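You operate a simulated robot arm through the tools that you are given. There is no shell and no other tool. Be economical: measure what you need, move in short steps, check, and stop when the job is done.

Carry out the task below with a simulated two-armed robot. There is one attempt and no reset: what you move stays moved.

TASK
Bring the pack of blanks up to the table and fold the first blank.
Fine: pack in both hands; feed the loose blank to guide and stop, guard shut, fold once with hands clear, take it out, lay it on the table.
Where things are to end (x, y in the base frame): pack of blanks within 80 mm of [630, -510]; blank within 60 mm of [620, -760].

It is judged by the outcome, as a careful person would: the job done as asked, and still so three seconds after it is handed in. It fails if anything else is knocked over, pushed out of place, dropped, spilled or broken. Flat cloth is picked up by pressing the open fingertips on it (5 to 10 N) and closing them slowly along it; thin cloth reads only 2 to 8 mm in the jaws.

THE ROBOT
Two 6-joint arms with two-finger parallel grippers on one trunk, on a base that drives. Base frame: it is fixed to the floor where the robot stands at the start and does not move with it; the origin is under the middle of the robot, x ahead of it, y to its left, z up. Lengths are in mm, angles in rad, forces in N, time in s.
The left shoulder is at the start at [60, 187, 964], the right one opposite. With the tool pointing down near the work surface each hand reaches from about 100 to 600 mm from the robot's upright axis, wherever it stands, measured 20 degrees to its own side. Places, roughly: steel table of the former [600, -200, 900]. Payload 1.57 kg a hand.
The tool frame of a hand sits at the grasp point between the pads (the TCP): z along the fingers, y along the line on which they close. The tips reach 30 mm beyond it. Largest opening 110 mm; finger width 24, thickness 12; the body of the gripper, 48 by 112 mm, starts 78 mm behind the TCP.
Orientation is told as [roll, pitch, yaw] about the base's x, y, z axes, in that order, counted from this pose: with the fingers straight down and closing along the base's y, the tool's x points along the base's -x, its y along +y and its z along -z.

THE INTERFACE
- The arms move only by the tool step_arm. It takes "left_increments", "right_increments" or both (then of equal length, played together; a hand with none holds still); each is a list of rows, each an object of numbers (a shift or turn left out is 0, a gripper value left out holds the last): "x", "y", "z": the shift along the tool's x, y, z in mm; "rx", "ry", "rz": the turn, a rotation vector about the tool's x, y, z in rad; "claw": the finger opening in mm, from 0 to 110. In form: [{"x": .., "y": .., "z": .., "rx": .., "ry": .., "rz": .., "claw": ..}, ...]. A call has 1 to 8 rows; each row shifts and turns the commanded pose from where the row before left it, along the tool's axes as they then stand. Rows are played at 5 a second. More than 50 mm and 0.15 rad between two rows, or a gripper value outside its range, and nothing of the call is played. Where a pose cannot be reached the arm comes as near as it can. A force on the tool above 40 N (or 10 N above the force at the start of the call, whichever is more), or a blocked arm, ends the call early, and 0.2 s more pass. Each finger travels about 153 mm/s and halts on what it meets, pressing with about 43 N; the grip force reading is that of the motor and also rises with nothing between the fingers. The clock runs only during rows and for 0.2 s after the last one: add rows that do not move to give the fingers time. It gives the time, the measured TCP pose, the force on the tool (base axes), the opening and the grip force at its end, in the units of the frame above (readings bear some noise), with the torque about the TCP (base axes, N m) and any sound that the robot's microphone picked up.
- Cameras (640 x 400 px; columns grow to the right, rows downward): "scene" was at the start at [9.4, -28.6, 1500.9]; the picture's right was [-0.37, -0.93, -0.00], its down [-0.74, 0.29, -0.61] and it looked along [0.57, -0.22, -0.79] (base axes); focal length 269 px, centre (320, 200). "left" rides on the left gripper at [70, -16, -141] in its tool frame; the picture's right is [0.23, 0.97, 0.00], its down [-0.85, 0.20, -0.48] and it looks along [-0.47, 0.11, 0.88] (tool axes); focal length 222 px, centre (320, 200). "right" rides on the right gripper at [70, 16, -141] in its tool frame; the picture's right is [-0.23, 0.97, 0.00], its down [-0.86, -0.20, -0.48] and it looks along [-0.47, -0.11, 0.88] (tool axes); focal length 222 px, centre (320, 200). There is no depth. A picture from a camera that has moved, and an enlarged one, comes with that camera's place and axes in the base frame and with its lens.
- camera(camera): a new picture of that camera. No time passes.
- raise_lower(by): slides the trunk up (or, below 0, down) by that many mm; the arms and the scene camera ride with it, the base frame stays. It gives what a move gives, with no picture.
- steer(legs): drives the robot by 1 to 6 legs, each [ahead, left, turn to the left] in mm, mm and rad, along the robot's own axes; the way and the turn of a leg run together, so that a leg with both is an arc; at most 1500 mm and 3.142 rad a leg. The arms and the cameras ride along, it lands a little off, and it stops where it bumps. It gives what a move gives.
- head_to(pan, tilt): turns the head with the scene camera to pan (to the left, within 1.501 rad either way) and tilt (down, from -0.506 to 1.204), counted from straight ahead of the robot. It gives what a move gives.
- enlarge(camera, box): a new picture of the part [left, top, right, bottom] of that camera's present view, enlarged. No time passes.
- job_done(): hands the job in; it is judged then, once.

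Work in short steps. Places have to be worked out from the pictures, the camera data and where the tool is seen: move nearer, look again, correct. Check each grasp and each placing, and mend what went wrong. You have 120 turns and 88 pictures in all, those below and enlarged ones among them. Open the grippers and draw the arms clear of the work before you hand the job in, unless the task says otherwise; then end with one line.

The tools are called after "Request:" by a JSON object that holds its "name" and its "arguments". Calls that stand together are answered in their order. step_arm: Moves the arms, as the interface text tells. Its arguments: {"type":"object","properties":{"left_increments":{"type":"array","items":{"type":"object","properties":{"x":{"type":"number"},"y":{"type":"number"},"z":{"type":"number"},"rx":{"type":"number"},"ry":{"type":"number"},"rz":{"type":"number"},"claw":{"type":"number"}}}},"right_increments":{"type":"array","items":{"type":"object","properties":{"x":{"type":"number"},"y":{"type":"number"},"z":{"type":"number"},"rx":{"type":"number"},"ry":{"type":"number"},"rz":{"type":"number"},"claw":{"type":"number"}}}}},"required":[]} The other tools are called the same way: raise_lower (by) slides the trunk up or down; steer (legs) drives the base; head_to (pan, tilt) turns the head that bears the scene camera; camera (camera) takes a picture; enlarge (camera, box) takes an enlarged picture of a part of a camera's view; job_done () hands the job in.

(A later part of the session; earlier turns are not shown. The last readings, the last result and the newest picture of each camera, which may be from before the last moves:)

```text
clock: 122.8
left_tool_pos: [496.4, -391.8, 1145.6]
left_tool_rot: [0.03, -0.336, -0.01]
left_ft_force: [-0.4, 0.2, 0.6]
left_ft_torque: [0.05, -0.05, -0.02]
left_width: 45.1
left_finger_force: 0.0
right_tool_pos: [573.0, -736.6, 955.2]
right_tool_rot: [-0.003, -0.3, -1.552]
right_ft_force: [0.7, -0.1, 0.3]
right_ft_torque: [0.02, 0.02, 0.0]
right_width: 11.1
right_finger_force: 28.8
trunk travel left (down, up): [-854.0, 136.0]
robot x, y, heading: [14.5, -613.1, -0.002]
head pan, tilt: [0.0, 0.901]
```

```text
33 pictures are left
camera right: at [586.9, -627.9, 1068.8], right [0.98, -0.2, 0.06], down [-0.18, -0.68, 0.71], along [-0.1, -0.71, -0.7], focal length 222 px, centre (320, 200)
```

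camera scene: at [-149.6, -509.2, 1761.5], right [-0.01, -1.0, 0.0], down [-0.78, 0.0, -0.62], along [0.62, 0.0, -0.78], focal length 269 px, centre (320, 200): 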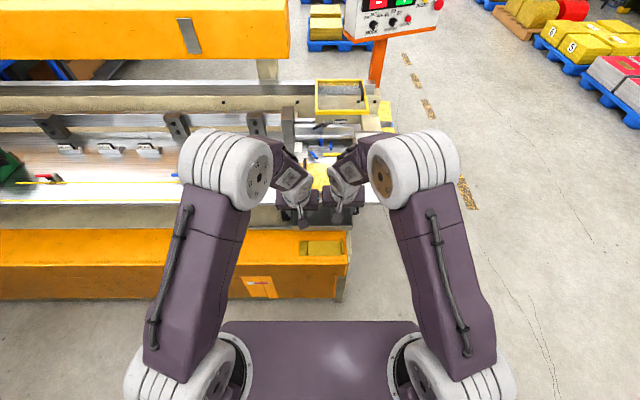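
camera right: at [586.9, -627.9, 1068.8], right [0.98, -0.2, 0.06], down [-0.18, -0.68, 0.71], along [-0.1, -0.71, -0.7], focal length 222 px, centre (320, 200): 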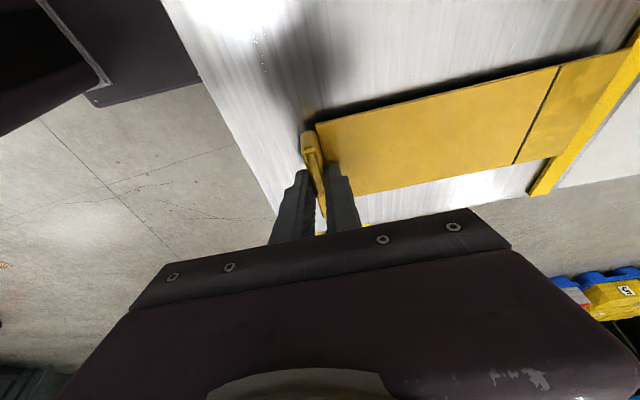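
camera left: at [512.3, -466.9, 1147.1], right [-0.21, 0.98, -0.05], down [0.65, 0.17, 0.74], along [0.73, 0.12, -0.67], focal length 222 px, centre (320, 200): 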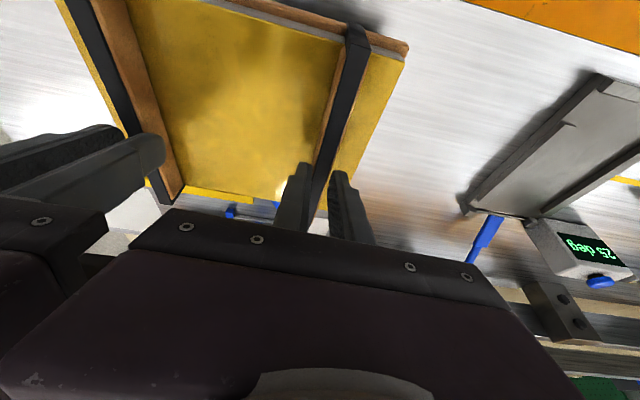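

Blank tip is near the yellow strip; pull back 20 mm, then lower to contact.

Request:
{"name": "steer", "arguments": {"legs": [[-20, 0, 0]]}}

Request:
{"name": "raise_lower", "arguments": {"by": -14}}

Request:
{"name": "raise_lower", "arguments": {"by": -5}}

```text
clock: 123.5
left_tool_pos: [481.7, -391.3, 1143.5]
left_tool_rot: [0.029, -0.333, -0.01]
left_ft_force: [0.7, 0.7, -0.1]
left_ft_torque: [-0.01, 0.08, -0.04]
left_width: 45.1
left_finger_force: 0.0
right_tool_pos: [556.8, -737.7, 952.6]
right_tool_rot: [-0.008, -0.299, -1.551]
right_ft_force: [0.0, 0.5, -0.6]
right_ft_torque: [0.01, 0.09, -0.01]
right_width: 10.6
right_finger_force: 28.3
trunk travel left (down, up): [-854.0, 136.0]
robot x, y, heading: [-5.8, -612.6, -0.0]
head pan, tilt: [0.0, 0.901]
```

```text
clock: 124.2
left_tool_pos: [471.6, -392.9, 1133.6]
left_tool_rot: [0.03, -0.342, -0.01]
left_ft_force: [0.1, 0.4, -0.5]
left_ft_torque: [-0.03, 0.0, -0.02]
left_width: 44.8
left_finger_force: 0.1
right_tool_pos: [550.9, -737.3, 945.6]
right_tool_rot: [0.003, -0.303, -1.554]
right_ft_force: [-7.2, -2.1, 32.2]
right_ft_torque: [-0.14, 0.14, -0.03]
right_width: 10.8
right_finger_force: 28.6
trunk travel left (down, up): [-840.0, 150.0]
robot x, y, heading: [-5.3, -614.5, -0.002]
head pan, tilt: [0.0, 0.901]
```

```text
clock: 124.5
left_tool_pos: [474.1, -392.0, 1131.2]
left_tool_rot: [0.03, -0.338, -0.011]
left_ft_force: [0.4, -0.3, -0.3]
left_ft_torque: [-0.04, 0.0, 0.0]
left_width: 44.8
left_finger_force: 0.1
right_tool_pos: [554.1, -737.5, 944.9]
right_tool_rot: [0.006, -0.302, -1.554]
right_ft_force: [-9.0, 0.5, 25.1]
right_ft_torque: [0.19, 0.13, 0.05]
right_width: 11.0
right_finger_force: 29.1
trunk travel left (down, up): [-839.0, 151.0]
robot x, y, heading: [-5.3, -613.1, -0.002]
head pan, tilt: [0.0, 0.901]
stopped: the force on the tool passed its limit (the readings are from after the stop); the commanded pose is now the measured one
```

Blank is on the table. Open and retreat upward along the tool.

Request:
{"name": "step_arm", "arguments": {"right_increments": [{"claw": 40}, {}, {"z": -20}, {"z": -40}, {"z": -40}, {"z": -40}]}}

Request:
{"name": "camera", "arguments": {"camera": "right"}}

```text
clock: 125.9
left_tool_pos: [477.0, -391.4, 1130.9]
left_tool_rot: [0.029, -0.338, -0.01]
left_ft_force: [0.2, 0.3, -0.3]
left_ft_torque: [0.0, 0.02, -0.03]
left_width: 44.8
left_finger_force: 0.1
right_tool_pos: [552.5, -695.7, 1073.9]
right_tool_rot: [0.002, -0.301, -1.554]
right_ft_force: [0.2, -0.4, -0.4]
right_ft_torque: [-0.02, -0.01, 0.02]
right_width: 39.8
right_finger_force: 0.0
trunk travel left (down, up): [-839.0, 151.0]
robot x, y, heading: [-8.6, -612.3, 0.005]
head pan, tilt: [0.0, 0.901]
```

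```text
32 pictures are left
camera right: at [565.8, -586.4, 1188.5], right [0.98, -0.2, 0.07], down [-0.19, -0.68, 0.71], along [-0.1, -0.71, -0.7], focal length 222 px, centre (320, 200)
```

right: 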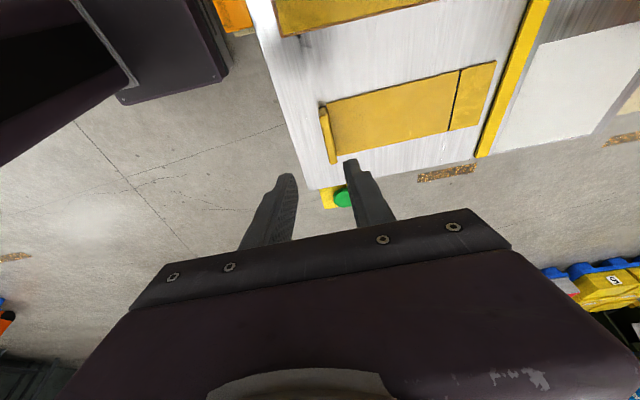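

Blank lies with fold end toward +x, just short of the yellow strip. Back away and restore the right hand's yaw.

Request:
{"name": "steer", "arguments": {"legs": [[-300, 0, 0]]}}

Request:
{"name": "step_arm", "arguments": {"right_increments": [{"rx": -0.0414, "rz": -0.1337}, {"rx": -0.0414, "rz": -0.1337}, {"rx": -0.0414, "rz": -0.1337}, {"rx": -0.0414, "rz": -0.1337}, {"rx": -0.0414, "rz": -0.1337}, {"rx": -0.0414, "rz": -0.1337}]}}

Request:
{"name": "step_arm", "arguments": {"right_increments": [{"rx": -0.0414, "rz": -0.1337}, {"rx": -0.0414, "rz": -0.1337}, {"rx": -0.0414, "rz": -0.1337}, {"rx": -0.0414, "rz": -0.1337}, {"rx": -0.0414, "rz": -0.1337}, {"ry": 0.15}, {"ry": 0.15}], "left_increments": [{"rx": 0.03, "y": 10}, {"ry": 0.11, "y": 10}, {"ry": 0.11, "y": 10}, {"ry": 0.11}, {}, {}, {}]}}

Request:
{"name": "steer", "arguments": {"legs": [[0, -790, 0], [1150, 0, 0], [0, 0, 1.57]]}}

```text
clock: 127.9
left_tool_pos: [183.9, -390.3, 1129.9]
left_tool_rot: [0.029, -0.335, -0.004]
left_ft_force: [0.8, 0.2, 0.4]
left_ft_torque: [0.03, -0.02, 0.01]
left_width: 45.1
left_finger_force: 0.0
right_tool_pos: [260.7, -692.5, 1073.4]
right_tool_rot: [0.0, -0.301, -1.547]
right_ft_force: [0.4, -0.2, 0.6]
right_ft_torque: [-0.01, -0.07, 0.01]
right_width: 39.7
right_finger_force: 0.0
trunk travel left (down, up): [-839.0, 151.0]
robot x, y, heading: [-298.9, -613.2, 0.004]
head pan, tilt: [0.0, 0.901]
```

```text
clock: 129.3
left_tool_pos: [181.5, -389.4, 1131.0]
left_tool_rot: [0.032, -0.335, -0.006]
left_ft_force: [-0.1, 0.8, -0.2]
left_ft_torque: [0.0, 0.01, -0.02]
left_width: 45.1
left_finger_force: 0.1
right_tool_pos: [258.8, -693.3, 1074.7]
right_tool_rot: [0.001, -0.304, -0.704]
right_ft_force: [0.5, 1.1, 0.1]
right_ft_torque: [0.01, -0.02, -0.01]
right_width: 40.0
right_finger_force: 0.0
trunk travel left (down, up): [-839.0, 151.0]
robot x, y, heading: [-297.1, -611.3, 0.005]
head pan, tilt: [0.0, 0.901]
```

```text
clock: 130.9
left_tool_pos: [184.2, -359.8, 1129.4]
left_tool_rot: [0.003, -0.004, -0.005]
left_ft_force: [0.7, -0.5, -0.3]
left_ft_torque: [0.0, 0.01, -0.01]
left_width: 45.0
left_finger_force: 0.1
right_tool_pos: [260.6, -693.2, 1073.1]
right_tool_rot: [0.0, 0.0, -0.007]
right_ft_force: [0.9, 0.2, 0.1]
right_ft_torque: [-0.01, 0.02, 0.02]
right_width: 39.7
right_finger_force: 0.0
trunk travel left (down, up): [-839.0, 151.0]
robot x, y, heading: [-297.3, -611.8, 0.006]
head pan, tilt: [0.0, 0.901]
```

```text
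clock: 140.8
left_tool_pos: [1328.5, -1131.0, 1130.8]
left_tool_rot: [-0.002, 0.003, 0.005]
left_ft_force: [-10.9, -0.2, 5.0]
left_ft_torque: [0.48, -1.42, 0.59]
left_width: 44.9
left_finger_force: 0.0
right_tool_pos: [1410.7, -1464.0, 1075.9]
right_tool_rot: [0.001, -0.004, -0.003]
right_ft_force: [-0.6, -0.2, -0.7]
right_ft_torque: [-0.03, 0.01, -0.03]
right_width: 39.9
right_finger_force: 0.0
trunk travel left (down, up): [-839.0, 151.0]
robot x, y, heading: [851.3, -1384.8, 0.008]
head pan, tilt: [0.0, 0.901]
stopped in leg 2: the robot was blocked; the commanded pose is now the measured one
```

The left hand touched the console. Back off, turn here, then shift right.

Request:
{"name": "steer", "arguments": {"legs": [[-200, 0, 0], [0, -60, 0], [0, 0, 1.56]]}}

Request:
{"name": "head_to", "arguments": {"pan": 0.0, "tilt": 0.7}}

Request:
{"name": "camera", "arguments": {"camera": "scene"}}

```text
clock: 146.7
left_tool_pos: [410.1, -964.3, 1128.5]
left_tool_rot: [-0.001, 0.005, 1.557]
left_ft_force: [0.1, -0.3, -0.1]
left_ft_torque: [-0.01, 0.04, 0.02]
left_width: 45.1
left_finger_force: 0.1
right_tool_pos: [744.7, -889.3, 1074.3]
right_tool_rot: [-0.002, -0.001, 1.547]
right_ft_force: [-0.2, -1.4, -0.3]
right_ft_torque: [0.02, -0.01, -0.02]
right_width: 40.0
right_finger_force: 0.0
trunk travel left (down, up): [-839.0, 151.0]
robot x, y, heading: [654.8, -1447.1, 1.561]
head pan, tilt: [0.0, 0.901]
```

```text
clock: 147.4
left_tool_pos: [410.8, -964.7, 1128.3]
left_tool_rot: [-0.002, 0.006, 1.557]
left_ft_force: [0.1, 0.4, 0.5]
left_ft_torque: [0.0, -0.01, -0.01]
left_width: 45.1
left_finger_force: 0.1
right_tool_pos: [743.0, -890.5, 1074.4]
right_tool_rot: [-0.002, -0.003, 1.549]
right_ft_force: [0.4, 0.4, 0.4]
right_ft_torque: [-0.03, 0.0, 0.01]
right_width: 40.0
right_finger_force: 0.0
trunk travel left (down, up): [-839.0, 151.0]
robot x, y, heading: [656.4, -1449.0, 1.562]
head pan, tilt: [0.0, 0.7]
```

```text
31 pictures are left
camera scene: at [656.2, -1423.6, 1764.4], right [1.0, -0.01, 0.0], down [-0.01, -0.64, -0.76], along [0.01, 0.76, -0.64], focal length 269 px, centre (320, 200)
```

scene: 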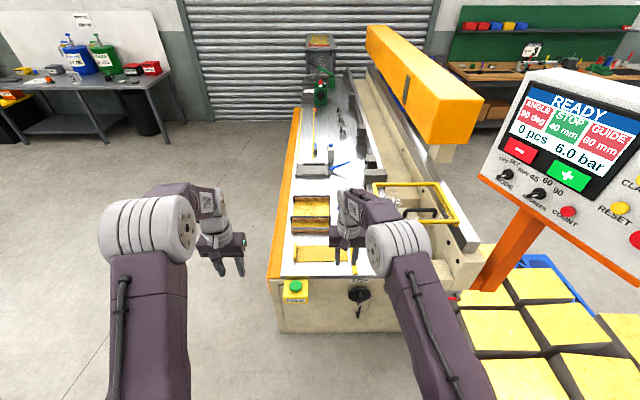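

Everything is still in place. Draw both hands back, then shift robot right 195 and forward ~330.

Request:
{"name": "step_arm", "arguments": {"left_increments": [{"x": 30}, {"x": 30}, {"x": 30}, {"x": 30}, {}, {}, {}], "right_increments": [{"x": 45, "y": -15}, {"x": 45, "y": -15}, {"x": 45, "y": -15}, {"x": 45, "y": -15}, {"x": 45, "y": -15}, {"x": 45, "y": -15}, {"x": 40}]}}

Request:
{"name": "steer", "arguments": {"legs": [[0, -195, 0.01], [320, 0, 0]]}}

Request:
{"name": "camera", "arguments": {"camera": "left"}}

```text
clock: 149.0
left_tool_pos: [408.0, -1086.5, 1128.1]
left_tool_rot: [-0.003, 0.006, 1.558]
left_ft_force: [0.4, 0.2, -0.4]
left_ft_torque: [0.03, 0.04, -0.01]
left_width: 44.8
left_finger_force: 0.0
right_tool_pos: [825.8, -1170.5, 1074.2]
right_tool_rot: [-0.002, -0.001, 1.55]
right_ft_force: [-1.0, -0.5, 0.4]
right_ft_torque: [0.02, 0.02, 0.0]
right_width: 40.1
right_finger_force: 0.1
right hand out of reach, approached as far as the arm can: row 7
trunk travel left (down, up): [-839.0, 151.0]
robot x, y, heading: [655.8, -1449.4, 1.56]
head pan, tilt: [0.0, 0.7]
```

```text
clock: 152.3
left_tool_pos: [599.5, -773.7, 1128.0]
left_tool_rot: [-0.004, 0.004, 1.567]
left_ft_force: [-0.9, -0.5, -0.4]
left_ft_torque: [0.02, 0.04, -0.03]
left_width: 44.9
left_finger_force: 0.0
right_tool_pos: [1018.1, -853.1, 1075.3]
right_tool_rot: [-0.001, -0.002, 1.561]
right_ft_force: [-0.6, 0.1, 0.2]
right_ft_torque: [0.03, 0.01, 0.02]
right_width: 40.0
right_finger_force: 0.0
trunk travel left (down, up): [-839.0, 151.0]
robot x, y, heading: [851.9, -1133.4, 1.572]
head pan, tilt: [0.0, 0.7]
```

```text
30 pictures are left
camera left: at [616.6, -842.6, 1271.4], right [-0.97, -0.22, 0.0], down [-0.2, 0.86, 0.47], along [-0.1, 0.46, -0.88], focal length 222 px, centre (320, 200)
```

left: 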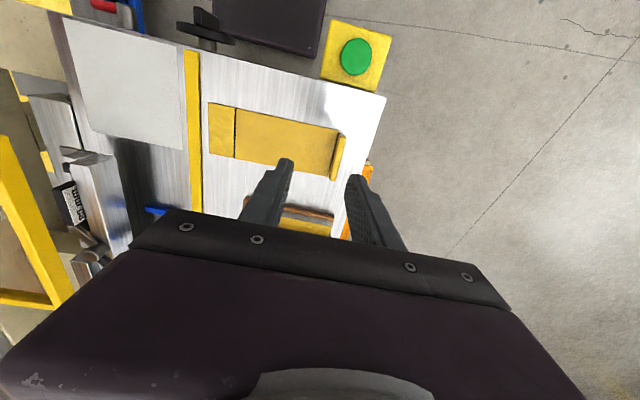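

Enlarge the station part of this top view.

Request:
{"name": "enlarge", "arguments": {"camera": "left", "box": [0, 0, 230, 260]}}

```text
1.54 times, centred on (115, 130) of left
camera zoom: at [616.6, -842.6, 1271.4], right [-0.97, -0.22, 0.0], down [-0.2, 0.86, 0.47], along [-0.1, 0.46, -0.88], focal length 342 px, centre (635, 308)
```

zoom: 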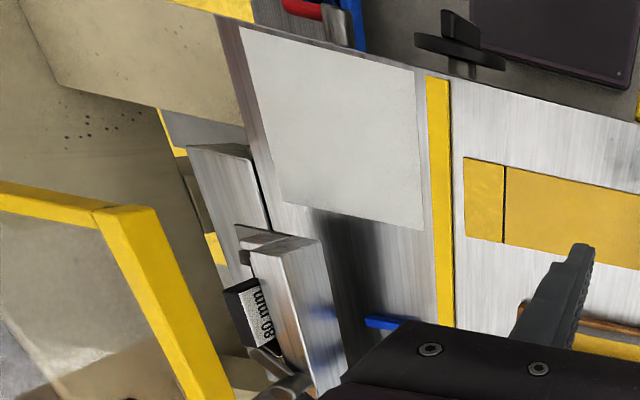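

Lip at ≈[565,-741]; strip x≈787–811, table/fold edge x≈979, bar bottom ~z 945 so the blank passes under it. Lower the left hand over the lip and grip.

Request:
{"name": "step_arm", "arguments": {"left_increments": [{"x": -16, "y": 17, "claw": 60}, {"x": -16.7, "y": 17}, {"z": 40}, {"z": 40}, {"z": 40}, {"z": 40}, {"z": 22}, {}]}}

Request:
{"name": "camera", "arguments": {"camera": "left"}}

```text
clock: 154.2
left_tool_pos: [565.8, -739.7, 946.5]
left_tool_rot: [-0.001, 0.005, 1.568]
left_ft_force: [0.5, -0.5, -0.6]
left_ft_torque: [0.0, 0.03, 0.03]
left_width: 59.8
left_finger_force: 0.1
right_tool_pos: [1018.3, -851.9, 1074.2]
right_tool_rot: [-0.003, 0.001, 1.56]
right_ft_force: [-0.7, -0.2, 0.4]
right_ft_torque: [0.01, -0.01, -0.02]
right_width: 40.0
right_finger_force: 0.1
trunk travel left (down, up): [-839.0, 151.0]
robot x, y, heading: [851.3, -1128.0, 1.577]
head pan, tilt: [0.0, 0.7]
```

```text
28 pictures are left
camera left: at [582.9, -808.4, 1089.7], right [-0.97, -0.22, 0.0], down [-0.2, 0.86, 0.47], along [-0.11, 0.46, -0.88], focal length 222 px, centre (320, 200)
```

left: 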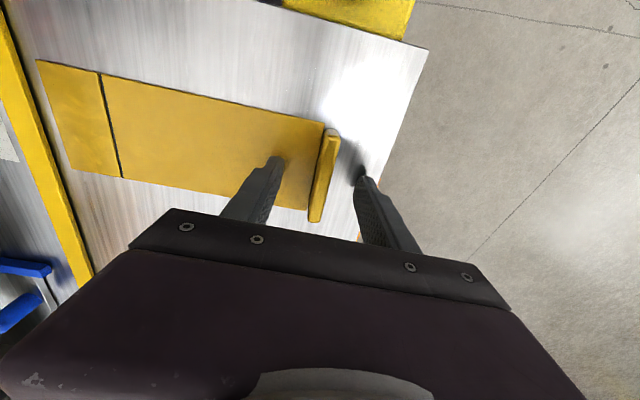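

Lip sits between the fingers. Close, then lift 40 mm.

Request:
{"name": "step_arm", "arguments": {"left_increments": [{"z": 3}, {"claw": 0}, {}, {}, {"z": -10}, {"z": -20}, {"z": -20}]}}

Request:
{"name": "camera", "arguments": {"camera": "left"}}

```text
clock: 155.8
left_tool_pos: [568.5, -739.3, 993.0]
left_tool_rot: [-0.001, 0.005, 1.566]
left_ft_force: [-0.4, 0.4, -0.2]
left_ft_torque: [0.01, 0.02, 0.01]
left_width: 11.0
left_finger_force: 28.2
right_tool_pos: [1018.3, -850.5, 1074.2]
right_tool_rot: [0.0, -0.001, 1.561]
right_ft_force: [-0.3, 0.0, -0.6]
right_ft_torque: [-0.02, -0.02, 0.0]
right_width: 39.9
right_finger_force: 0.0
trunk travel left (down, up): [-839.0, 151.0]
robot x, y, heading: [851.5, -1128.7, 1.573]
head pan, tilt: [0.0, 0.7]
```

```text
27 pictures are left
camera left: at [583.9, -808.1, 1135.5], right [-0.97, -0.22, 0.0], down [-0.2, 0.86, 0.47], along [-0.1, 0.46, -0.88], focal length 222 px, centre (320, 200)
```

left: 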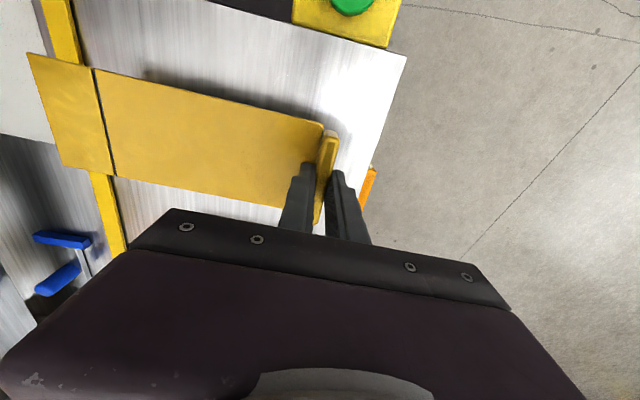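

Lifted cleanly. Carry it +252 mm in x across the yellow strip.

Request:
{"name": "step_arm", "arguments": {"left_increments": [{"y": -42}, {"y": -42}, {"y": -42}, {"y": -42}, {"y": -42}, {"y": -40}, {}]}}

Request:
{"name": "camera", "arguments": {"camera": "left"}}

```text
clock: 157.3
left_tool_pos: [817.0, -742.2, 995.0]
left_tool_rot: [-0.004, 0.007, 1.567]
left_ft_force: [-0.1, 0.7, -0.5]
left_ft_torque: [0.02, 0.0, 0.02]
left_width: 11.2
left_finger_force: 28.2
right_tool_pos: [1018.0, -850.8, 1074.9]
right_tool_rot: [-0.002, 0.001, 1.56]
right_ft_force: [-0.4, 0.1, -0.6]
right_ft_torque: [0.0, 0.02, -0.03]
right_width: 40.1
right_finger_force: 0.1
trunk travel left (down, up): [-839.0, 151.0]
robot x, y, heading: [852.5, -1129.3, 1.573]
head pan, tilt: [0.0, 0.7]
```

```text
26 pictures are left
camera left: at [832.5, -811.7, 1137.7], right [-0.97, -0.22, 0.0], down [-0.2, 0.86, 0.47], along [-0.1, 0.46, -0.88], focal length 222 px, centre (320, 200)
```

left: 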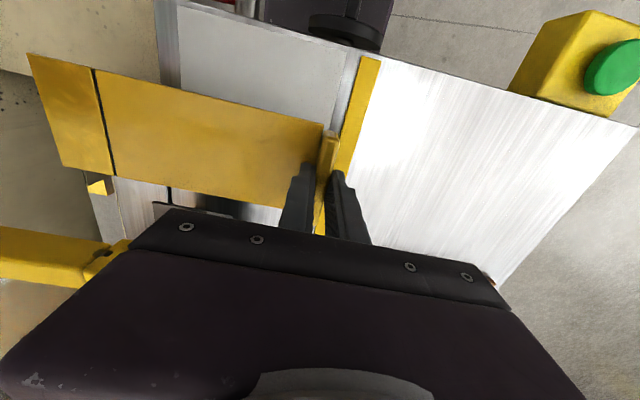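

Strip +x edge ≈803. The outer finger needs room, so shift to x≈822, lower to the table, then slide.

Request:
{"name": "step_arm", "arguments": {"left_increments": [{"y": -5}, {"z": 20}, {"z": 15}, {"z": 7}, {"z": 2}, {}]}}

```text
clock: 158.8
left_tool_pos: [823.1, -741.7, 949.8]
left_tool_rot: [-0.001, 0.003, 1.568]
left_ft_force: [-0.4, 0.3, -0.2]
left_ft_torque: [0.0, 0.05, 0.01]
left_width: 10.8
left_finger_force: 28.1
right_tool_pos: [1018.2, -851.4, 1073.7]
right_tool_rot: [-0.001, 0.001, 1.56]
right_ft_force: [-0.5, 0.1, 0.0]
right_ft_torque: [0.02, 0.01, 0.03]
right_width: 39.9
right_finger_force: 0.1
trunk travel left (down, up): [-839.0, 151.0]
robot x, y, heading: [850.2, -1129.4, 1.573]
head pan, tilt: [0.0, 0.7]
```

Held just above the table, clearances to the guard ≈10 mm. Slide +y 96 mm in steps, feeling for the stop.

Request:
{"name": "step_arm", "arguments": {"left_increments": [{"x": -16}, {"x": -16}, {"x": -16}, {"x": -16}, {"x": -16}, {"x": -16}, {}]}}

Request:
{"name": "head_to", "arguments": {"pan": 0.05, "tilt": 1.05}}

Request:
{"name": "camera", "arguments": {"camera": "scene"}}

```text
clock: 160.3
left_tool_pos: [822.1, -645.8, 949.9]
left_tool_rot: [-0.002, 0.006, 1.566]
left_ft_force: [0.3, -0.1, 0.0]
left_ft_torque: [-0.03, 0.01, 0.0]
left_width: 10.6
left_finger_force: 28.0
right_tool_pos: [1018.7, -852.1, 1073.6]
right_tool_rot: [-0.001, -0.001, 1.559]
right_ft_force: [0.4, -0.8, 0.5]
right_ft_torque: [-0.02, 0.01, 0.0]
right_width: 40.0
right_finger_force: 0.1
trunk travel left (down, up): [-839.0, 151.0]
robot x, y, heading: [850.6, -1127.6, 1.573]
head pan, tilt: [0.0, 0.7]
```

```text
clock: 161.2
left_tool_pos: [823.2, -645.7, 949.3]
left_tool_rot: [-0.001, 0.006, 1.568]
left_ft_force: [-0.7, 0.2, -0.6]
left_ft_torque: [-0.03, 0.03, 0.03]
left_width: 10.6
left_finger_force: 28.4
right_tool_pos: [1019.4, -851.2, 1073.3]
right_tool_rot: [-0.001, -0.001, 1.56]
right_ft_force: [-0.4, 0.2, -0.7]
right_ft_torque: [0.02, 0.0, 0.0]
right_width: 40.1
right_finger_force: 0.0
trunk travel left (down, up): [-839.0, 151.0]
robot x, y, heading: [854.0, -1131.8, 1.574]
head pan, tilt: [0.051, 1.051]
```

```text
25 pictures are left
camera scene: at [848.8, -1125.2, 1737.7], right [1.0, 0.05, 0.0], down [0.05, -0.87, -0.5], along [-0.03, 0.5, -0.87], focal length 269 px, centre (320, 200)
```

scene: 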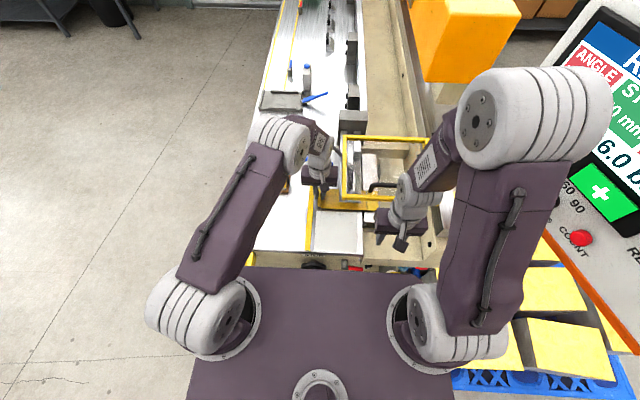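

No contact yet. Continue +y in 5 mm rows.

Request:
{"name": "step_arm", "arguments": {"left_increments": [{"x": -5}, {"x": -5}, {"x": -5}, {"x": -5}, {"x": -3}, {"x": -3}, {}]}}

Request:
{"name": "enlarge", "arguments": {"camera": "scene", "box": [270, 110, 430, 220]}}

```text
clock: 162.8
left_tool_pos: [822.5, -618.7, 949.1]
left_tool_rot: [-0.002, 0.004, 1.567]
left_ft_force: [-0.1, -0.2, 0.2]
left_ft_torque: [-0.04, 0.02, -0.02]
left_width: 10.9
left_finger_force: 29.0
right_tool_pos: [1017.5, -849.8, 1073.7]
right_tool_rot: [-0.003, 0.0, 1.56]
right_ft_force: [-0.8, -0.2, 1.1]
right_ft_torque: [-0.01, 0.0, -0.02]
right_width: 39.9
right_finger_force: 0.0
trunk travel left (down, up): [-839.0, 151.0]
robot x, y, heading: [851.7, -1129.2, 1.572]
head pan, tilt: [0.051, 1.051]
```

```text
3.64 times, centred on (350, 165) of scene
camera zoom: at [848.7, -1125.2, 1737.6], right [1.0, 0.05, 0.0], down [0.05, -0.87, -0.5], along [-0.03, 0.5, -0.87], focal length 978 px, centre (211, 327)
```

zoom: 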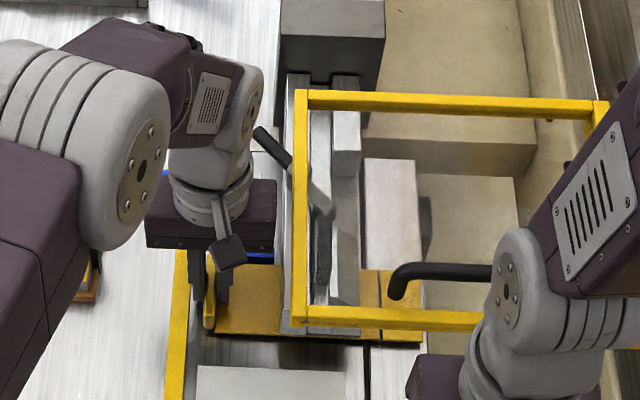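

The blank is under the bar, its edge about at the blue stop. Creep on with 2 mm rows until force rises.

Request:
{"name": "step_arm", "arguments": {"left_increments": [{"x": -2}, {"x": -2}, {"x": -2}, {"x": -2}, {"x": -2}, {"x": -2}, {}]}}

```text
clock: 164.4
left_tool_pos: [820.7, -610.5, 948.9]
left_tool_rot: [-0.002, 0.008, 1.568]
left_ft_force: [1.7, -17.8, -3.2]
left_ft_torque: [-0.66, 0.0, -0.19]
left_width: 10.9
left_finger_force: 28.3
right_tool_pos: [1018.5, -853.2, 1075.7]
right_tool_rot: [-0.001, -0.002, 1.559]
right_ft_force: [0.3, -0.1, 0.4]
right_ft_torque: [0.01, -0.01, -0.01]
right_width: 40.0
right_finger_force: 0.1
trunk travel left (down, up): [-839.0, 151.0]
robot x, y, heading: [851.0, -1130.1, 1.573]
head pan, tilt: [0.051, 1.051]
```

Stop contacted (blank edge y≈-571). Ease 2 mm, then move −x toward the strip, watching force to tell finger from lip contact.

Request:
{"name": "step_arm", "arguments": {"left_increments": [{"x": 2}, {"y": 2}, {"y": 2}, {"y": 2}, {}]}}

```text
clock: 165.6
left_tool_pos: [817.7, -610.7, 951.4]
left_tool_rot: [-0.003, 0.004, 1.568]
left_ft_force: [4.0, -12.1, 1.2]
left_ft_torque: [-0.31, -0.1, -0.27]
left_width: 10.8
left_finger_force: 28.9
right_tool_pos: [1018.8, -852.7, 1074.7]
right_tool_rot: [-0.001, -0.003, 1.56]
right_ft_force: [0.2, 0.2, 0.9]
right_ft_torque: [0.01, -0.02, -0.01]
right_width: 39.8
right_finger_force: 0.1
trunk travel left (down, up): [-839.0, 151.0]
robot x, y, heading: [852.8, -1129.8, 1.571]
head pan, tilt: [0.051, 1.051]
```

Request:
{"name": "step_arm", "arguments": {"left_increments": [{"x": 1.5}, {"y": 2}, {"y": 2}, {}]}}

Request:
{"name": "camera", "arguments": {"camera": "left"}}

```text
clock: 166.6
left_tool_pos: [812.5, -610.8, 950.5]
left_tool_rot: [-0.002, 0.002, 1.568]
left_ft_force: [1.8, -3.4, -0.4]
left_ft_torque: [-0.03, 0.04, -0.06]
left_width: 10.9
left_finger_force: 28.6
right_tool_pos: [1019.7, -851.4, 1074.1]
right_tool_rot: [-0.001, -0.001, 1.56]
right_ft_force: [-0.5, 0.1, -0.3]
right_ft_torque: [-0.02, 0.02, 0.01]
right_width: 39.9
right_finger_force: 0.0
trunk travel left (down, up): [-839.0, 151.0]
robot x, y, heading: [852.9, -1130.8, 1.571]
head pan, tilt: [0.051, 1.051]
```

```text
23 pictures are left
camera left: at [829.4, -679.6, 1092.0], right [-0.97, -0.22, 0.0], down [-0.2, 0.86, 0.47], along [-0.11, 0.46, -0.88], focal length 222 px, centre (320, 200)
```

left: 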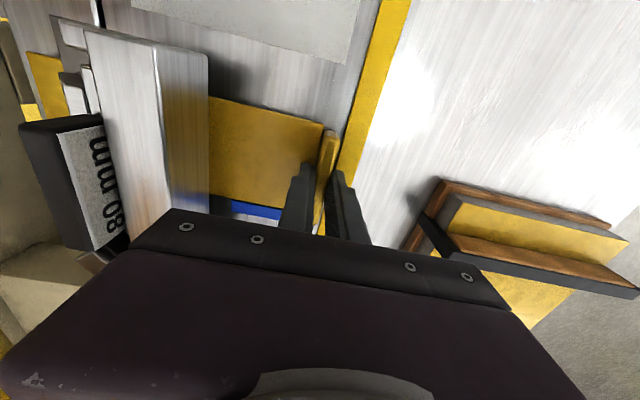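

The outer finger clears the strip; the lip is nearly at it. Continue −x in 1.5 mm rows.

Request:
{"name": "step_arm", "arguments": {"left_increments": [{"y": 1.5}, {"y": 1.5}, {"y": 1.5}, {}]}}

```text
clock: 167.6
left_tool_pos: [808.4, -611.3, 948.5]
left_tool_rot: [-0.001, 0.005, 1.567]
left_ft_force: [0.7, -0.8, 0.6]
left_ft_torque: [-0.02, 0.03, -0.02]
left_width: 10.9
left_finger_force: 28.7
right_tool_pos: [1018.5, -850.6, 1074.3]
right_tool_rot: [-0.001, -0.001, 1.561]
right_ft_force: [-0.2, 0.4, -0.1]
right_ft_torque: [-0.02, -0.03, -0.01]
right_width: 40.2
right_finger_force: 0.1
trunk travel left (down, up): [-839.0, 151.0]
robot x, y, heading: [852.9, -1131.3, 1.569]
head pan, tilt: [0.051, 1.051]
```

Request:
{"name": "step_arm", "arguments": {"left_increments": [{"y": 1.5}, {"y": 1.5}, {"y": 1.5}, {"y": 1.5}, {}]}}

Request:
{"name": "enlarge", "arguments": {"camera": "left", "box": [190, 80, 410, 230]}}

```text
clock: 168.8
left_tool_pos: [808.4, -610.2, 949.7]
left_tool_rot: [0.0, 0.003, 1.566]
left_ft_force: [25.6, -4.6, -0.2]
left_ft_torque: [-0.17, -0.8, 0.1]
left_width: 10.8
left_finger_force: 28.3
right_tool_pos: [1022.2, -851.2, 1074.7]
right_tool_rot: [0.003, -0.001, 1.561]
right_ft_force: [0.6, -0.7, -0.9]
right_ft_torque: [0.0, -0.03, 0.03]
right_width: 40.1
right_finger_force: 0.1
trunk travel left (down, up): [-839.0, 151.0]
robot x, y, heading: [854.3, -1131.7, 1.569]
head pan, tilt: [0.051, 1.051]
```

```text
2.67 times, centred on (300, 155) of left
camera zoom: at [824.3, -679.5, 1091.6], right [-0.97, -0.22, 0.0], down [-0.2, 0.86, 0.47], along [-0.11, 0.46, -0.88], focal length 592 px, centre (373, 320)
```

zoom: 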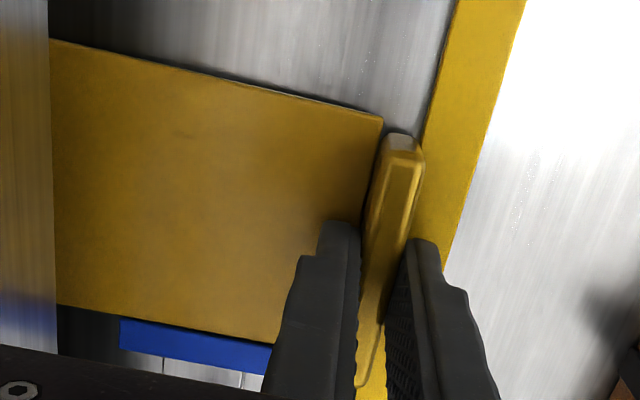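

Lip against the strip (25 N at x 808) and edge on the blue stop. Relax the push, settle 1 mm, and release, then retreat upward.

Request:
{"name": "step_arm", "arguments": {"left_increments": [{"y": -4}, {"z": 1}, {"claw": 24}, {}, {"z": -30}, {"z": -40}, {"z": -40}]}}

Request:
{"name": "camera", "arguments": {"camera": "left"}}

```text
clock: 170.4
left_tool_pos: [806.7, -610.2, 1058.5]
left_tool_rot: [-0.002, 0.004, 1.569]
left_ft_force: [0.0, -0.2, 0.8]
left_ft_torque: [-0.01, -0.02, 0.01]
left_width: 23.9
left_finger_force: 0.0
right_tool_pos: [1018.2, -850.3, 1075.4]
right_tool_rot: [-0.002, -0.001, 1.562]
right_ft_force: [-0.3, -0.1, 0.2]
right_ft_torque: [0.02, 0.02, 0.02]
right_width: 40.0
right_finger_force: 0.2
trunk travel left (down, up): [-839.0, 151.0]
robot x, y, heading: [854.7, -1129.9, 1.57]
head pan, tilt: [0.051, 1.051]
```

```text
21 pictures are left
camera left: at [823.8, -679.0, 1201.0], right [-0.97, -0.22, 0.0], down [-0.2, 0.86, 0.47], along [-0.11, 0.46, -0.88], focal length 222 px, centre (320, 200)
```

left: 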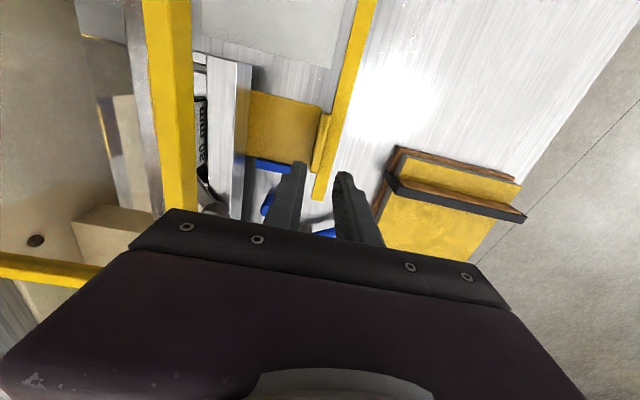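

Blank seated at guide and stop. Withdraw the left hand, and look at the guard handle with the right camera.

Request:
{"name": "step_arm", "arguments": {"left_increments": [{"x": 40}, {"x": 40}, {"x": 40}, {"x": 40}, {"x": 40, "y": 20}, {"x": 40, "y": 40}, {"y": 40}]}}

Request:
{"name": "enlarge", "arguments": {"camera": "scene", "box": [310, 110, 470, 220]}}

```text
refused: row 6 steps farther than a row can; nothing moved
```

```text
3.64 times, centred on (390, 165) of scene
camera zoom: at [849.4, -1126.4, 1737.5], right [1.0, 0.05, 0.0], down [0.04, -0.87, -0.5], along [-0.03, 0.5, -0.87], focal length 978 px, centre (66, 327)
```

zoom: 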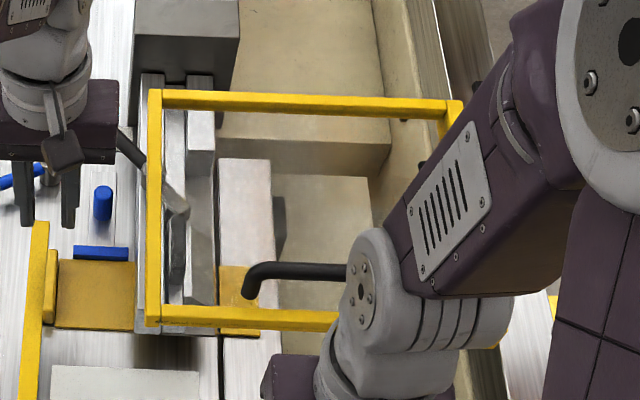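

Redo the left retreat within limits, and meanwhile raise and turn the right hand by −90° so it can straddle the handle bar (x 965–1065, y≈-718, z≈1115).

Request:
{"name": "step_arm", "arguments": {"left_increments": [{"x": 40}, {"x": 40}, {"x": 40}, {"x": 40}, {"x": 40}, {"y": 40}, {"y": 40}, {"y": 40}], "right_increments": [{"z": -40}, {"z": -40}, {"z": -30}, {"rz": 0.14}, {"rz": 0.14}, {"rz": 0.14}, {"rz": 0.14}, {"rz": 0.14}]}}

Request:
{"name": "step_arm", "arguments": {"right_increments": [{"rz": 0.14}, {"rz": 0.14}, {"rz": 0.14}, {"rz": 0.14}, {"rz": 0.14}, {"rz": 0.14}, {"rz": 0.02, "claw": 60}, {}]}}

Request:
{"name": "camera", "arguments": {"camera": "right"}}

```text
clock: 172.2
left_tool_pos: [683.0, -811.3, 1058.2]
left_tool_rot: [-0.003, 0.004, 1.565]
left_ft_force: [-1.1, -0.6, 0.7]
left_ft_torque: [0.03, 0.02, 0.01]
left_width: 24.1
left_finger_force: 0.1
right_tool_pos: [1016.6, -852.9, 1184.7]
right_tool_rot: [-0.001, -0.003, 0.858]
right_ft_force: [0.7, -0.1, -0.5]
right_ft_torque: [0.0, -0.02, 0.01]
right_width: 40.2
right_finger_force: 0.0
trunk travel left (down, up): [-839.0, 151.0]
robot x, y, heading: [853.8, -1131.6, 1.572]
head pan, tilt: [0.051, 1.051]
```

```text
clock: 174.0
left_tool_pos: [685.0, -809.2, 1058.0]
left_tool_rot: [-0.003, 0.004, 1.567]
left_ft_force: [-0.3, -0.2, 0.5]
left_ft_torque: [0.01, 0.0, -0.04]
left_width: 24.0
left_finger_force: 0.1
right_tool_pos: [1017.4, -851.2, 1184.5]
right_tool_rot: [0.001, -0.002, 0.0]
right_ft_force: [-0.3, 0.0, -0.4]
right_ft_torque: [0.0, 0.0, 0.03]
right_width: 60.1
right_finger_force: 0.1
trunk travel left (down, up): [-839.0, 151.0]
robot x, y, heading: [850.2, -1125.5, 1.571]
head pan, tilt: [0.051, 1.051]
```

```text
19 pictures are left
camera right: at [946.7, -834.3, 1324.9], right [0.23, 0.97, 0.0], down [0.85, -0.2, 0.48], along [0.47, -0.11, -0.88], focal length 222 px, centre (320, 200)
```

right: 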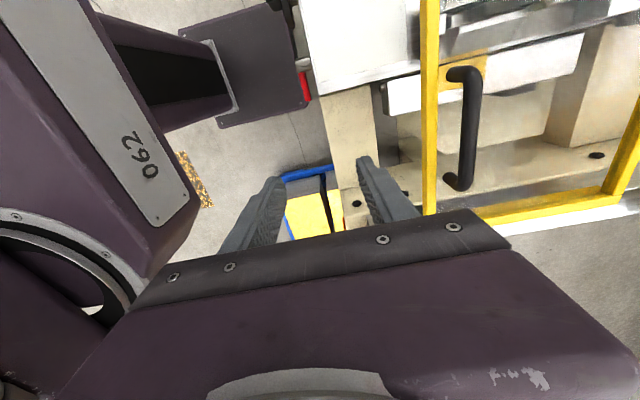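

Handle bar at ≈[1018,-710], z≈1110. Move over it and lower to TCP z≈1128, then close around it.

Request:
{"name": "step_arm", "arguments": {"right_increments": [{"y": 36}, {"y": 36}, {"y": 36}, {"y": 33}, {"z": 20}, {"z": 20}, {"z": 15}, {}]}}

Request:
{"name": "camera", "arguments": {"camera": "right"}}

```text
clock: 175.8
left_tool_pos: [685.9, -810.6, 1058.7]
left_tool_rot: [-0.001, 0.005, 1.569]
left_ft_force: [-0.1, -0.2, -0.4]
left_ft_torque: [0.02, 0.0, -0.02]
left_width: 24.1
left_finger_force: 0.1
right_tool_pos: [1018.1, -709.5, 1129.5]
right_tool_rot: [0.001, -0.003, 0.0]
right_ft_force: [-0.6, 0.2, -0.1]
right_ft_torque: [-0.01, -0.02, 0.0]
right_width: 60.1
right_finger_force: 0.0
trunk travel left (down, up): [-839.0, 151.0]
robot x, y, heading: [853.1, -1126.7, 1.574]
head pan, tilt: [0.051, 1.051]
```

```text
18 pictures are left
camera right: at [947.1, -693.8, 1269.9], right [0.23, 0.97, 0.0], down [0.85, -0.2, 0.48], along [0.47, -0.11, -0.88], focal length 222 px, centre (320, 200)
```

right: 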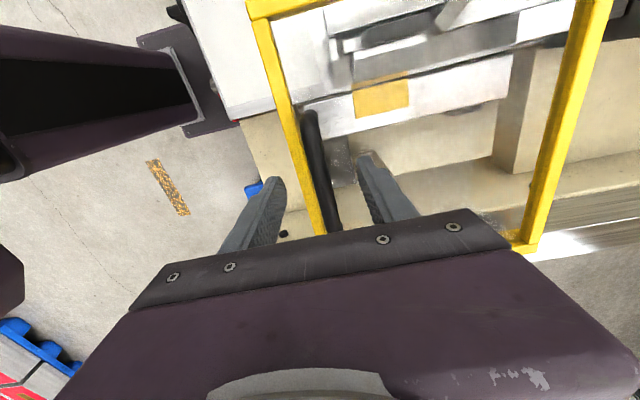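

Handle lies between the fingers. Lower 8 mm and close.

Request:
{"name": "step_arm", "arguments": {"right_increments": [{"z": 8}, {"claw": 0}, {}, {}]}}

```text
clock: 176.8
left_tool_pos: [685.0, -809.1, 1058.4]
left_tool_rot: [0.0, 0.005, 1.568]
left_ft_force: [0.0, 0.0, -0.1]
left_ft_torque: [-0.02, 0.01, -0.02]
left_width: 23.8
left_finger_force: 0.1
right_tool_pos: [1018.7, -709.0, 1120.9]
right_tool_rot: [0.001, -0.002, 0.0]
right_ft_force: [1.2, 5.4, 2.2]
right_ft_torque: [0.14, 0.09, -0.04]
right_width: 13.7
right_finger_force: 29.8
trunk travel left (down, up): [-839.0, 151.0]
robot x, y, heading: [855.7, -1129.3, 1.57]
head pan, tilt: [0.051, 1.051]
```

Gripped the handle (14 mm). Try pushing down gently 6 mm and read the force.

Request:
{"name": "step_arm", "arguments": {"right_increments": [{"z": 3}, {"z": 3}, {}]}}

```text
clock: 177.6
left_tool_pos: [684.5, -809.0, 1058.2]
left_tool_rot: [-0.004, 0.004, 1.568]
left_ft_force: [-0.2, -0.1, -0.2]
left_ft_torque: [-0.02, -0.01, 0.02]
left_width: 24.0
left_finger_force: 0.0
right_tool_pos: [1017.2, -708.1, 1115.7]
right_tool_rot: [0.004, -0.002, 0.0]
right_ft_force: [1.5, 14.6, 22.1]
right_ft_torque: [0.11, -0.14, -0.1]
right_width: 13.8
right_finger_force: 30.4
trunk travel left (down, up): [-839.0, 151.0]
robot x, y, heading: [850.4, -1130.4, 1.571]
head pan, tilt: [0.051, 1.051]
```

Some movement with 22 N. Push 6 mm more to see if it's moving or elastic.

Request:
{"name": "step_arm", "arguments": {"right_increments": [{"z": 3, "y": 1}, {"z": 3, "y": 1}, {}]}}

Request:
{"name": "enlarge", "arguments": {"camera": "scene", "box": [310, 110, 470, 220]}}

```text
clock: 178.4
left_tool_pos: [683.7, -809.7, 1058.1]
left_tool_rot: [-0.002, 0.006, 1.567]
left_ft_force: [-0.3, -0.9, 0.6]
left_ft_torque: [0.01, 0.0, -0.01]
left_width: 24.1
left_finger_force: 0.1
right_tool_pos: [1019.3, -707.1, 1110.1]
right_tool_rot: [0.0, -0.003, -0.001]
right_ft_force: [0.6, 8.3, 21.3]
right_ft_torque: [-0.05, 0.05, -0.11]
right_width: 13.9
right_finger_force: 30.3
trunk travel left (down, up): [-839.0, 151.0]
robot x, y, heading: [854.7, -1133.3, 1.573]
head pan, tilt: [0.051, 1.051]
```

```text
3.64 times, centred on (390, 165) of scene
camera zoom: at [847.5, -1125.7, 1737.6], right [1.0, 0.05, 0.0], down [0.05, -0.87, -0.5], along [-0.03, 0.5, -0.87], focal length 978 px, centre (66, 327)
```

zoom: 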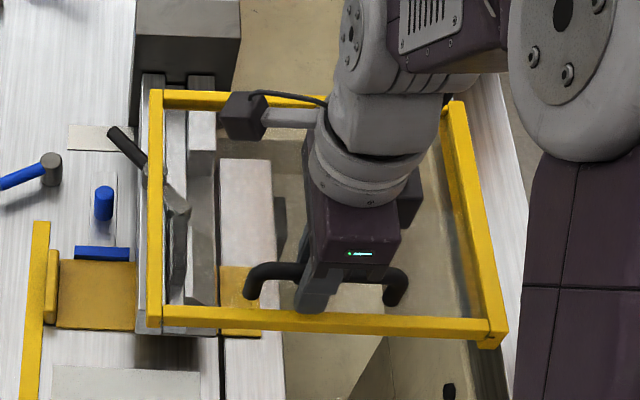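

Force is steady ~21 N so it is yielding; the far bar hasn't moved while the near bar seems lower – a lid hinged at the far side. Continue down 30 mm.

Request:
{"name": "step_arm", "arguments": {"right_increments": [{"z": 5}, {"z": 5}, {"z": 5}, {"z": 5}, {"z": 5}, {"z": 5}, {}]}}

Request:
{"name": "enlarge", "arguments": {"camera": "scene", "box": [310, 110, 470, 220]}}

```text
clock: 178.8
left_tool_pos: [684.6, -810.9, 1058.0]
left_tool_rot: [-0.005, 0.005, 1.567]
left_ft_force: [0.4, -0.5, 0.1]
left_ft_torque: [-0.01, -0.01, 0.02]
left_width: 23.8
left_finger_force: 0.0
right_tool_pos: [1018.6, -707.1, 1107.1]
right_tool_rot: [0.006, -0.002, 0.0]
right_ft_force: [-0.6, -1.0, 12.4]
right_ft_torque: [-0.5, 0.36, 0.09]
right_width: 14.0
right_finger_force: 30.3
trunk travel left (down, up): [-839.0, 151.0]
robot x, y, heading: [853.5, -1130.4, 1.573]
head pan, tilt: [0.051, 1.051]
stopped in row 1 (right hand): the force on the tool passed its limit (the readings are from after the stop); the commanded pose is now the measured one
```

```text
3.64 times, centred on (390, 165) of scene
camera zoom: at [847.8, -1127.4, 1737.3], right [1.0, 0.05, 0.0], down [0.05, -0.87, -0.5], along [-0.03, 0.5, -0.87], focal length 978 px, centre (66, 327)
```

zoom: 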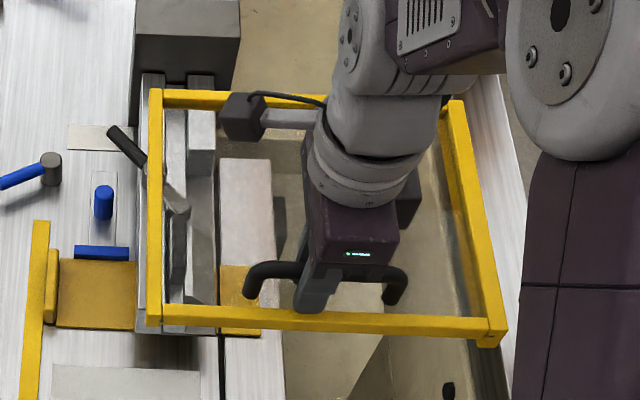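

The pads slid down the handle until the tips met the frame, so the guard does not go down here. Regrip a little higher and test the other directions gently: first lift.

Request:
{"name": "step_arm", "arguments": {"right_increments": [{"claw": 30}, {"z": -6}, {"claw": 0}, {}, {}, {"z": -4}, {"z": -4}, {}]}}

```text
clock: 180.6
left_tool_pos: [685.9, -809.2, 1059.3]
left_tool_rot: [-0.003, 0.006, 1.567]
left_ft_force: [-0.1, 0.1, 0.5]
left_ft_torque: [-0.02, -0.03, -0.02]
left_width: 24.0
left_finger_force: 0.1
right_tool_pos: [1018.8, -705.4, 1119.5]
right_tool_rot: [0.0, -0.001, 0.0]
right_ft_force: [-1.0, -3.9, -22.4]
right_ft_torque: [-0.05, 0.07, -0.03]
right_width: 13.9
right_finger_force: 29.8
trunk travel left (down, up): [-839.0, 151.0]
robot x, y, heading: [854.3, -1128.9, 1.573]
head pan, tilt: [0.051, 1.051]
```

Vertical is rigid both ways. Test pulling toward −y (6 mm).

Request:
{"name": "step_arm", "arguments": {"right_increments": [{"z": 4}, {"y": -3}, {"y": -3}, {}]}}

Request:
{"name": "step_arm", "arguments": {"right_increments": [{"y": -3}, {"y": -3}, {}]}}

```text
clock: 181.6
left_tool_pos: [685.0, -807.8, 1057.6]
left_tool_rot: [-0.003, 0.006, 1.566]
left_ft_force: [0.2, 0.6, 0.0]
left_ft_torque: [-0.05, 0.0, 0.0]
left_width: 24.1
left_finger_force: 0.1
right_tool_pos: [1018.6, -708.2, 1118.0]
right_tool_rot: [0.009, -0.003, -0.001]
right_ft_force: [3.3, 19.2, 22.6]
right_ft_torque: [0.17, 0.17, -0.37]
right_width: 14.3
right_finger_force: 30.4
trunk travel left (down, up): [-839.0, 151.0]
robot x, y, heading: [849.6, -1130.5, 1.567]
head pan, tilt: [0.051, 1.051]
```

```text
clock: 182.3
left_tool_pos: [684.2, -806.3, 1055.1]
left_tool_rot: [-0.003, 0.01, 1.568]
left_ft_force: [-0.1, 0.1, -0.3]
left_ft_torque: [0.04, -0.01, 0.01]
left_width: 24.1
left_finger_force: 0.1
right_tool_pos: [1019.1, -707.8, 1117.2]
right_tool_rot: [0.022, 0.001, 0.001]
right_ft_force: [-2.4, 16.3, -13.8]
right_ft_torque: [0.13, -0.3, -0.09]
right_width: 13.6
right_finger_force: 30.3
trunk travel left (down, up): [-839.0, 151.0]
robot x, y, heading: [850.4, -1132.0, 1.575]
head pan, tilt: [0.051, 1.051]
stopped in row 3 (right hand): the force on the tool passed its limit (the readings are from after the stop); the commanded pose is now the measured one
```

−y is rigid. Test +y.

Request:
{"name": "step_arm", "arguments": {"right_increments": [{"y": 3}, {"y": 3}, {"y": 3}, {}]}}

Request:
{"name": "step_arm", "arguments": {"right_increments": [{"x": 3}, {"x": 3}, {"x": 3}, {}]}}

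```text
clock: 183.3
left_tool_pos: [685.1, -809.6, 1058.2]
left_tool_rot: [0.0, 0.007, 1.567]
left_ft_force: [-0.1, -0.8, -0.3]
left_ft_torque: [0.01, 0.03, 0.02]
left_width: 23.9
left_finger_force: 0.0
right_tool_pos: [1018.9, -703.1, 1118.9]
right_tool_rot: [0.016, -0.002, 0.0]
right_ft_force: [-3.1, -4.9, -20.4]
right_ft_torque: [-0.04, -0.22, -0.14]
right_width: 13.8
right_finger_force: 30.3
trunk travel left (down, up): [-839.0, 151.0]
robot x, y, heading: [852.3, -1129.6, 1.571]
head pan, tilt: [0.051, 1.051]
```

```text
clock: 184.3
left_tool_pos: [688.8, -808.7, 1059.3]
left_tool_rot: [0.001, 0.005, 1.566]
left_ft_force: [-0.6, 1.2, -0.1]
left_ft_torque: [0.0, -0.01, 0.01]
left_width: 24.1
left_finger_force: 0.0
right_tool_pos: [1014.9, -705.6, 1119.0]
right_tool_rot: [0.02, 0.002, 0.001]
right_ft_force: [22.0, -0.9, 0.5]
right_ft_torque: [-0.02, -0.21, -0.13]
right_width: 13.8
right_finger_force: 30.5
trunk travel left (down, up): [-839.0, 151.0]
robot x, y, heading: [853.0, -1133.8, 1.576]
head pan, tilt: [0.051, 1.051]
```

+y seems to yield; push on 12 mm that way.

Request:
{"name": "step_arm", "arguments": {"right_increments": [{"x": -4}, {"y": 3}, {"y": 3}, {"y": 3}, {"y": 3}, {"y": 3}, {}]}}

Request:
{"name": "camera", "arguments": {"camera": "scene"}}

```text
clock: 185.9
left_tool_pos: [686.1, -808.6, 1058.6]
left_tool_rot: [-0.002, 0.005, 1.567]
left_ft_force: [1.3, 0.2, -0.5]
left_ft_torque: [-0.01, 0.02, 0.0]
left_width: 23.8
left_finger_force: 0.1
right_tool_pos: [1014.6, -690.0, 1118.2]
right_tool_rot: [0.02, 0.002, -0.001]
right_ft_force: [1.9, -1.4, -1.1]
right_ft_torque: [-0.04, 0.84, -0.09]
right_width: 13.7
right_finger_force: 29.7
trunk travel left (down, up): [-839.0, 151.0]
robot x, y, heading: [851.5, -1129.6, 1.576]
head pan, tilt: [0.051, 1.051]
```

```text
15 pictures are left
camera scene: at [849.8, -1125.2, 1737.6], right [1.0, 0.05, 0.0], down [0.04, -0.87, -0.5], along [-0.03, 0.5, -0.87], focal length 269 px, centre (320, 200)
```

scene: 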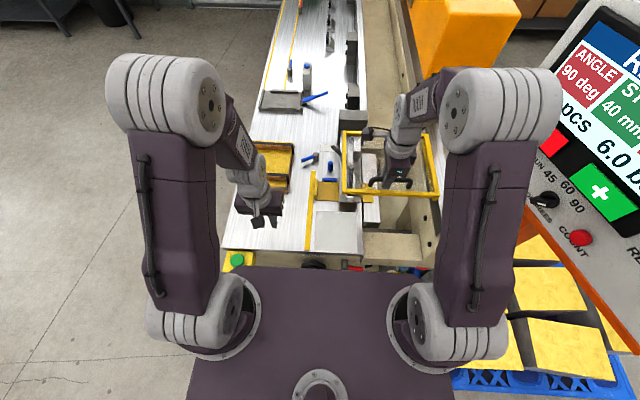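

The guard slides freely along +y. Keep sliding until it meets its end stop.

Request:
{"name": "step_arm", "arguments": {"right_increments": [{"y": 8}, {"y": 8}, {"y": 8}, {"y": 8}, {"y": 8}, {"y": 8}, {}]}}

Request:
{"name": "enlarge", "arguments": {"camera": "scene", "box": [280, 90, 460, 220]}}

```text
clock: 187.6
left_tool_pos: [685.6, -808.7, 1058.2]
left_tool_rot: [-0.001, 0.007, 1.567]
left_ft_force: [-0.1, -0.3, -0.2]
left_ft_torque: [0.05, 0.01, -0.01]
left_width: 23.9
left_finger_force: 0.1
right_tool_pos: [1014.4, -639.3, 1119.2]
right_tool_rot: [0.016, -0.003, 0.001]
right_ft_force: [0.2, -0.7, -18.1]
right_ft_torque: [0.02, -0.35, -0.1]
right_width: 13.9
right_finger_force: 30.3
trunk travel left (down, up): [-839.0, 151.0]
robot x, y, heading: [851.1, -1130.3, 1.57]
head pan, tilt: [0.051, 1.051]
```

```text
3.08 times, centred on (370, 155) of scene
camera zoom: at [849.6, -1121.9, 1737.5], right [1.0, 0.05, 0.0], down [0.05, -0.87, -0.5], along [-0.03, 0.49, -0.87], focal length 827 px, centre (166, 338)
```

zoom: 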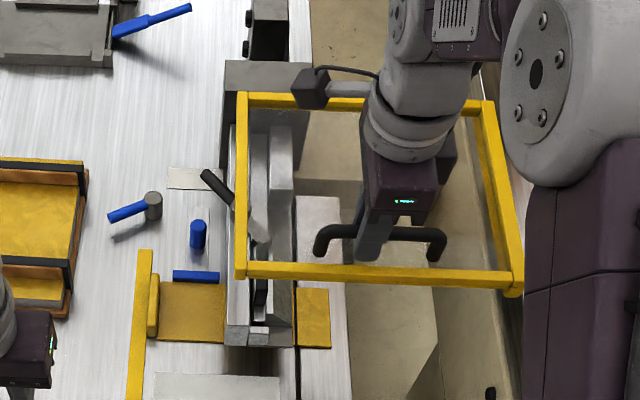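

The guard slides in +y. Continue to find its other end stop.

Request:
{"name": "step_arm", "arguments": {"right_increments": [{"y": 10}, {"y": 10}, {"y": 10}, {"y": 10}, {"y": 10}, {"y": 10}, {"y": 10}, {}]}}

```text
clock: 189.3
left_tool_pos: [685.7, -807.7, 1057.8]
left_tool_rot: [-0.002, 0.006, 1.567]
left_ft_force: [0.2, 0.7, 0.6]
left_ft_torque: [0.02, 0.02, -0.04]
left_width: 23.9
left_finger_force: 0.0
right_tool_pos: [1014.6, -568.8, 1121.6]
right_tool_rot: [0.017, 0.001, 0.001]
right_ft_force: [-1.4, 1.0, -18.0]
right_ft_torque: [0.01, 0.16, -0.07]
right_width: 14.0
right_finger_force: 30.1
trunk travel left (down, up): [-839.0, 151.0]
robot x, y, heading: [852.0, -1131.3, 1.57]
head pan, tilt: [0.051, 1.051]
```

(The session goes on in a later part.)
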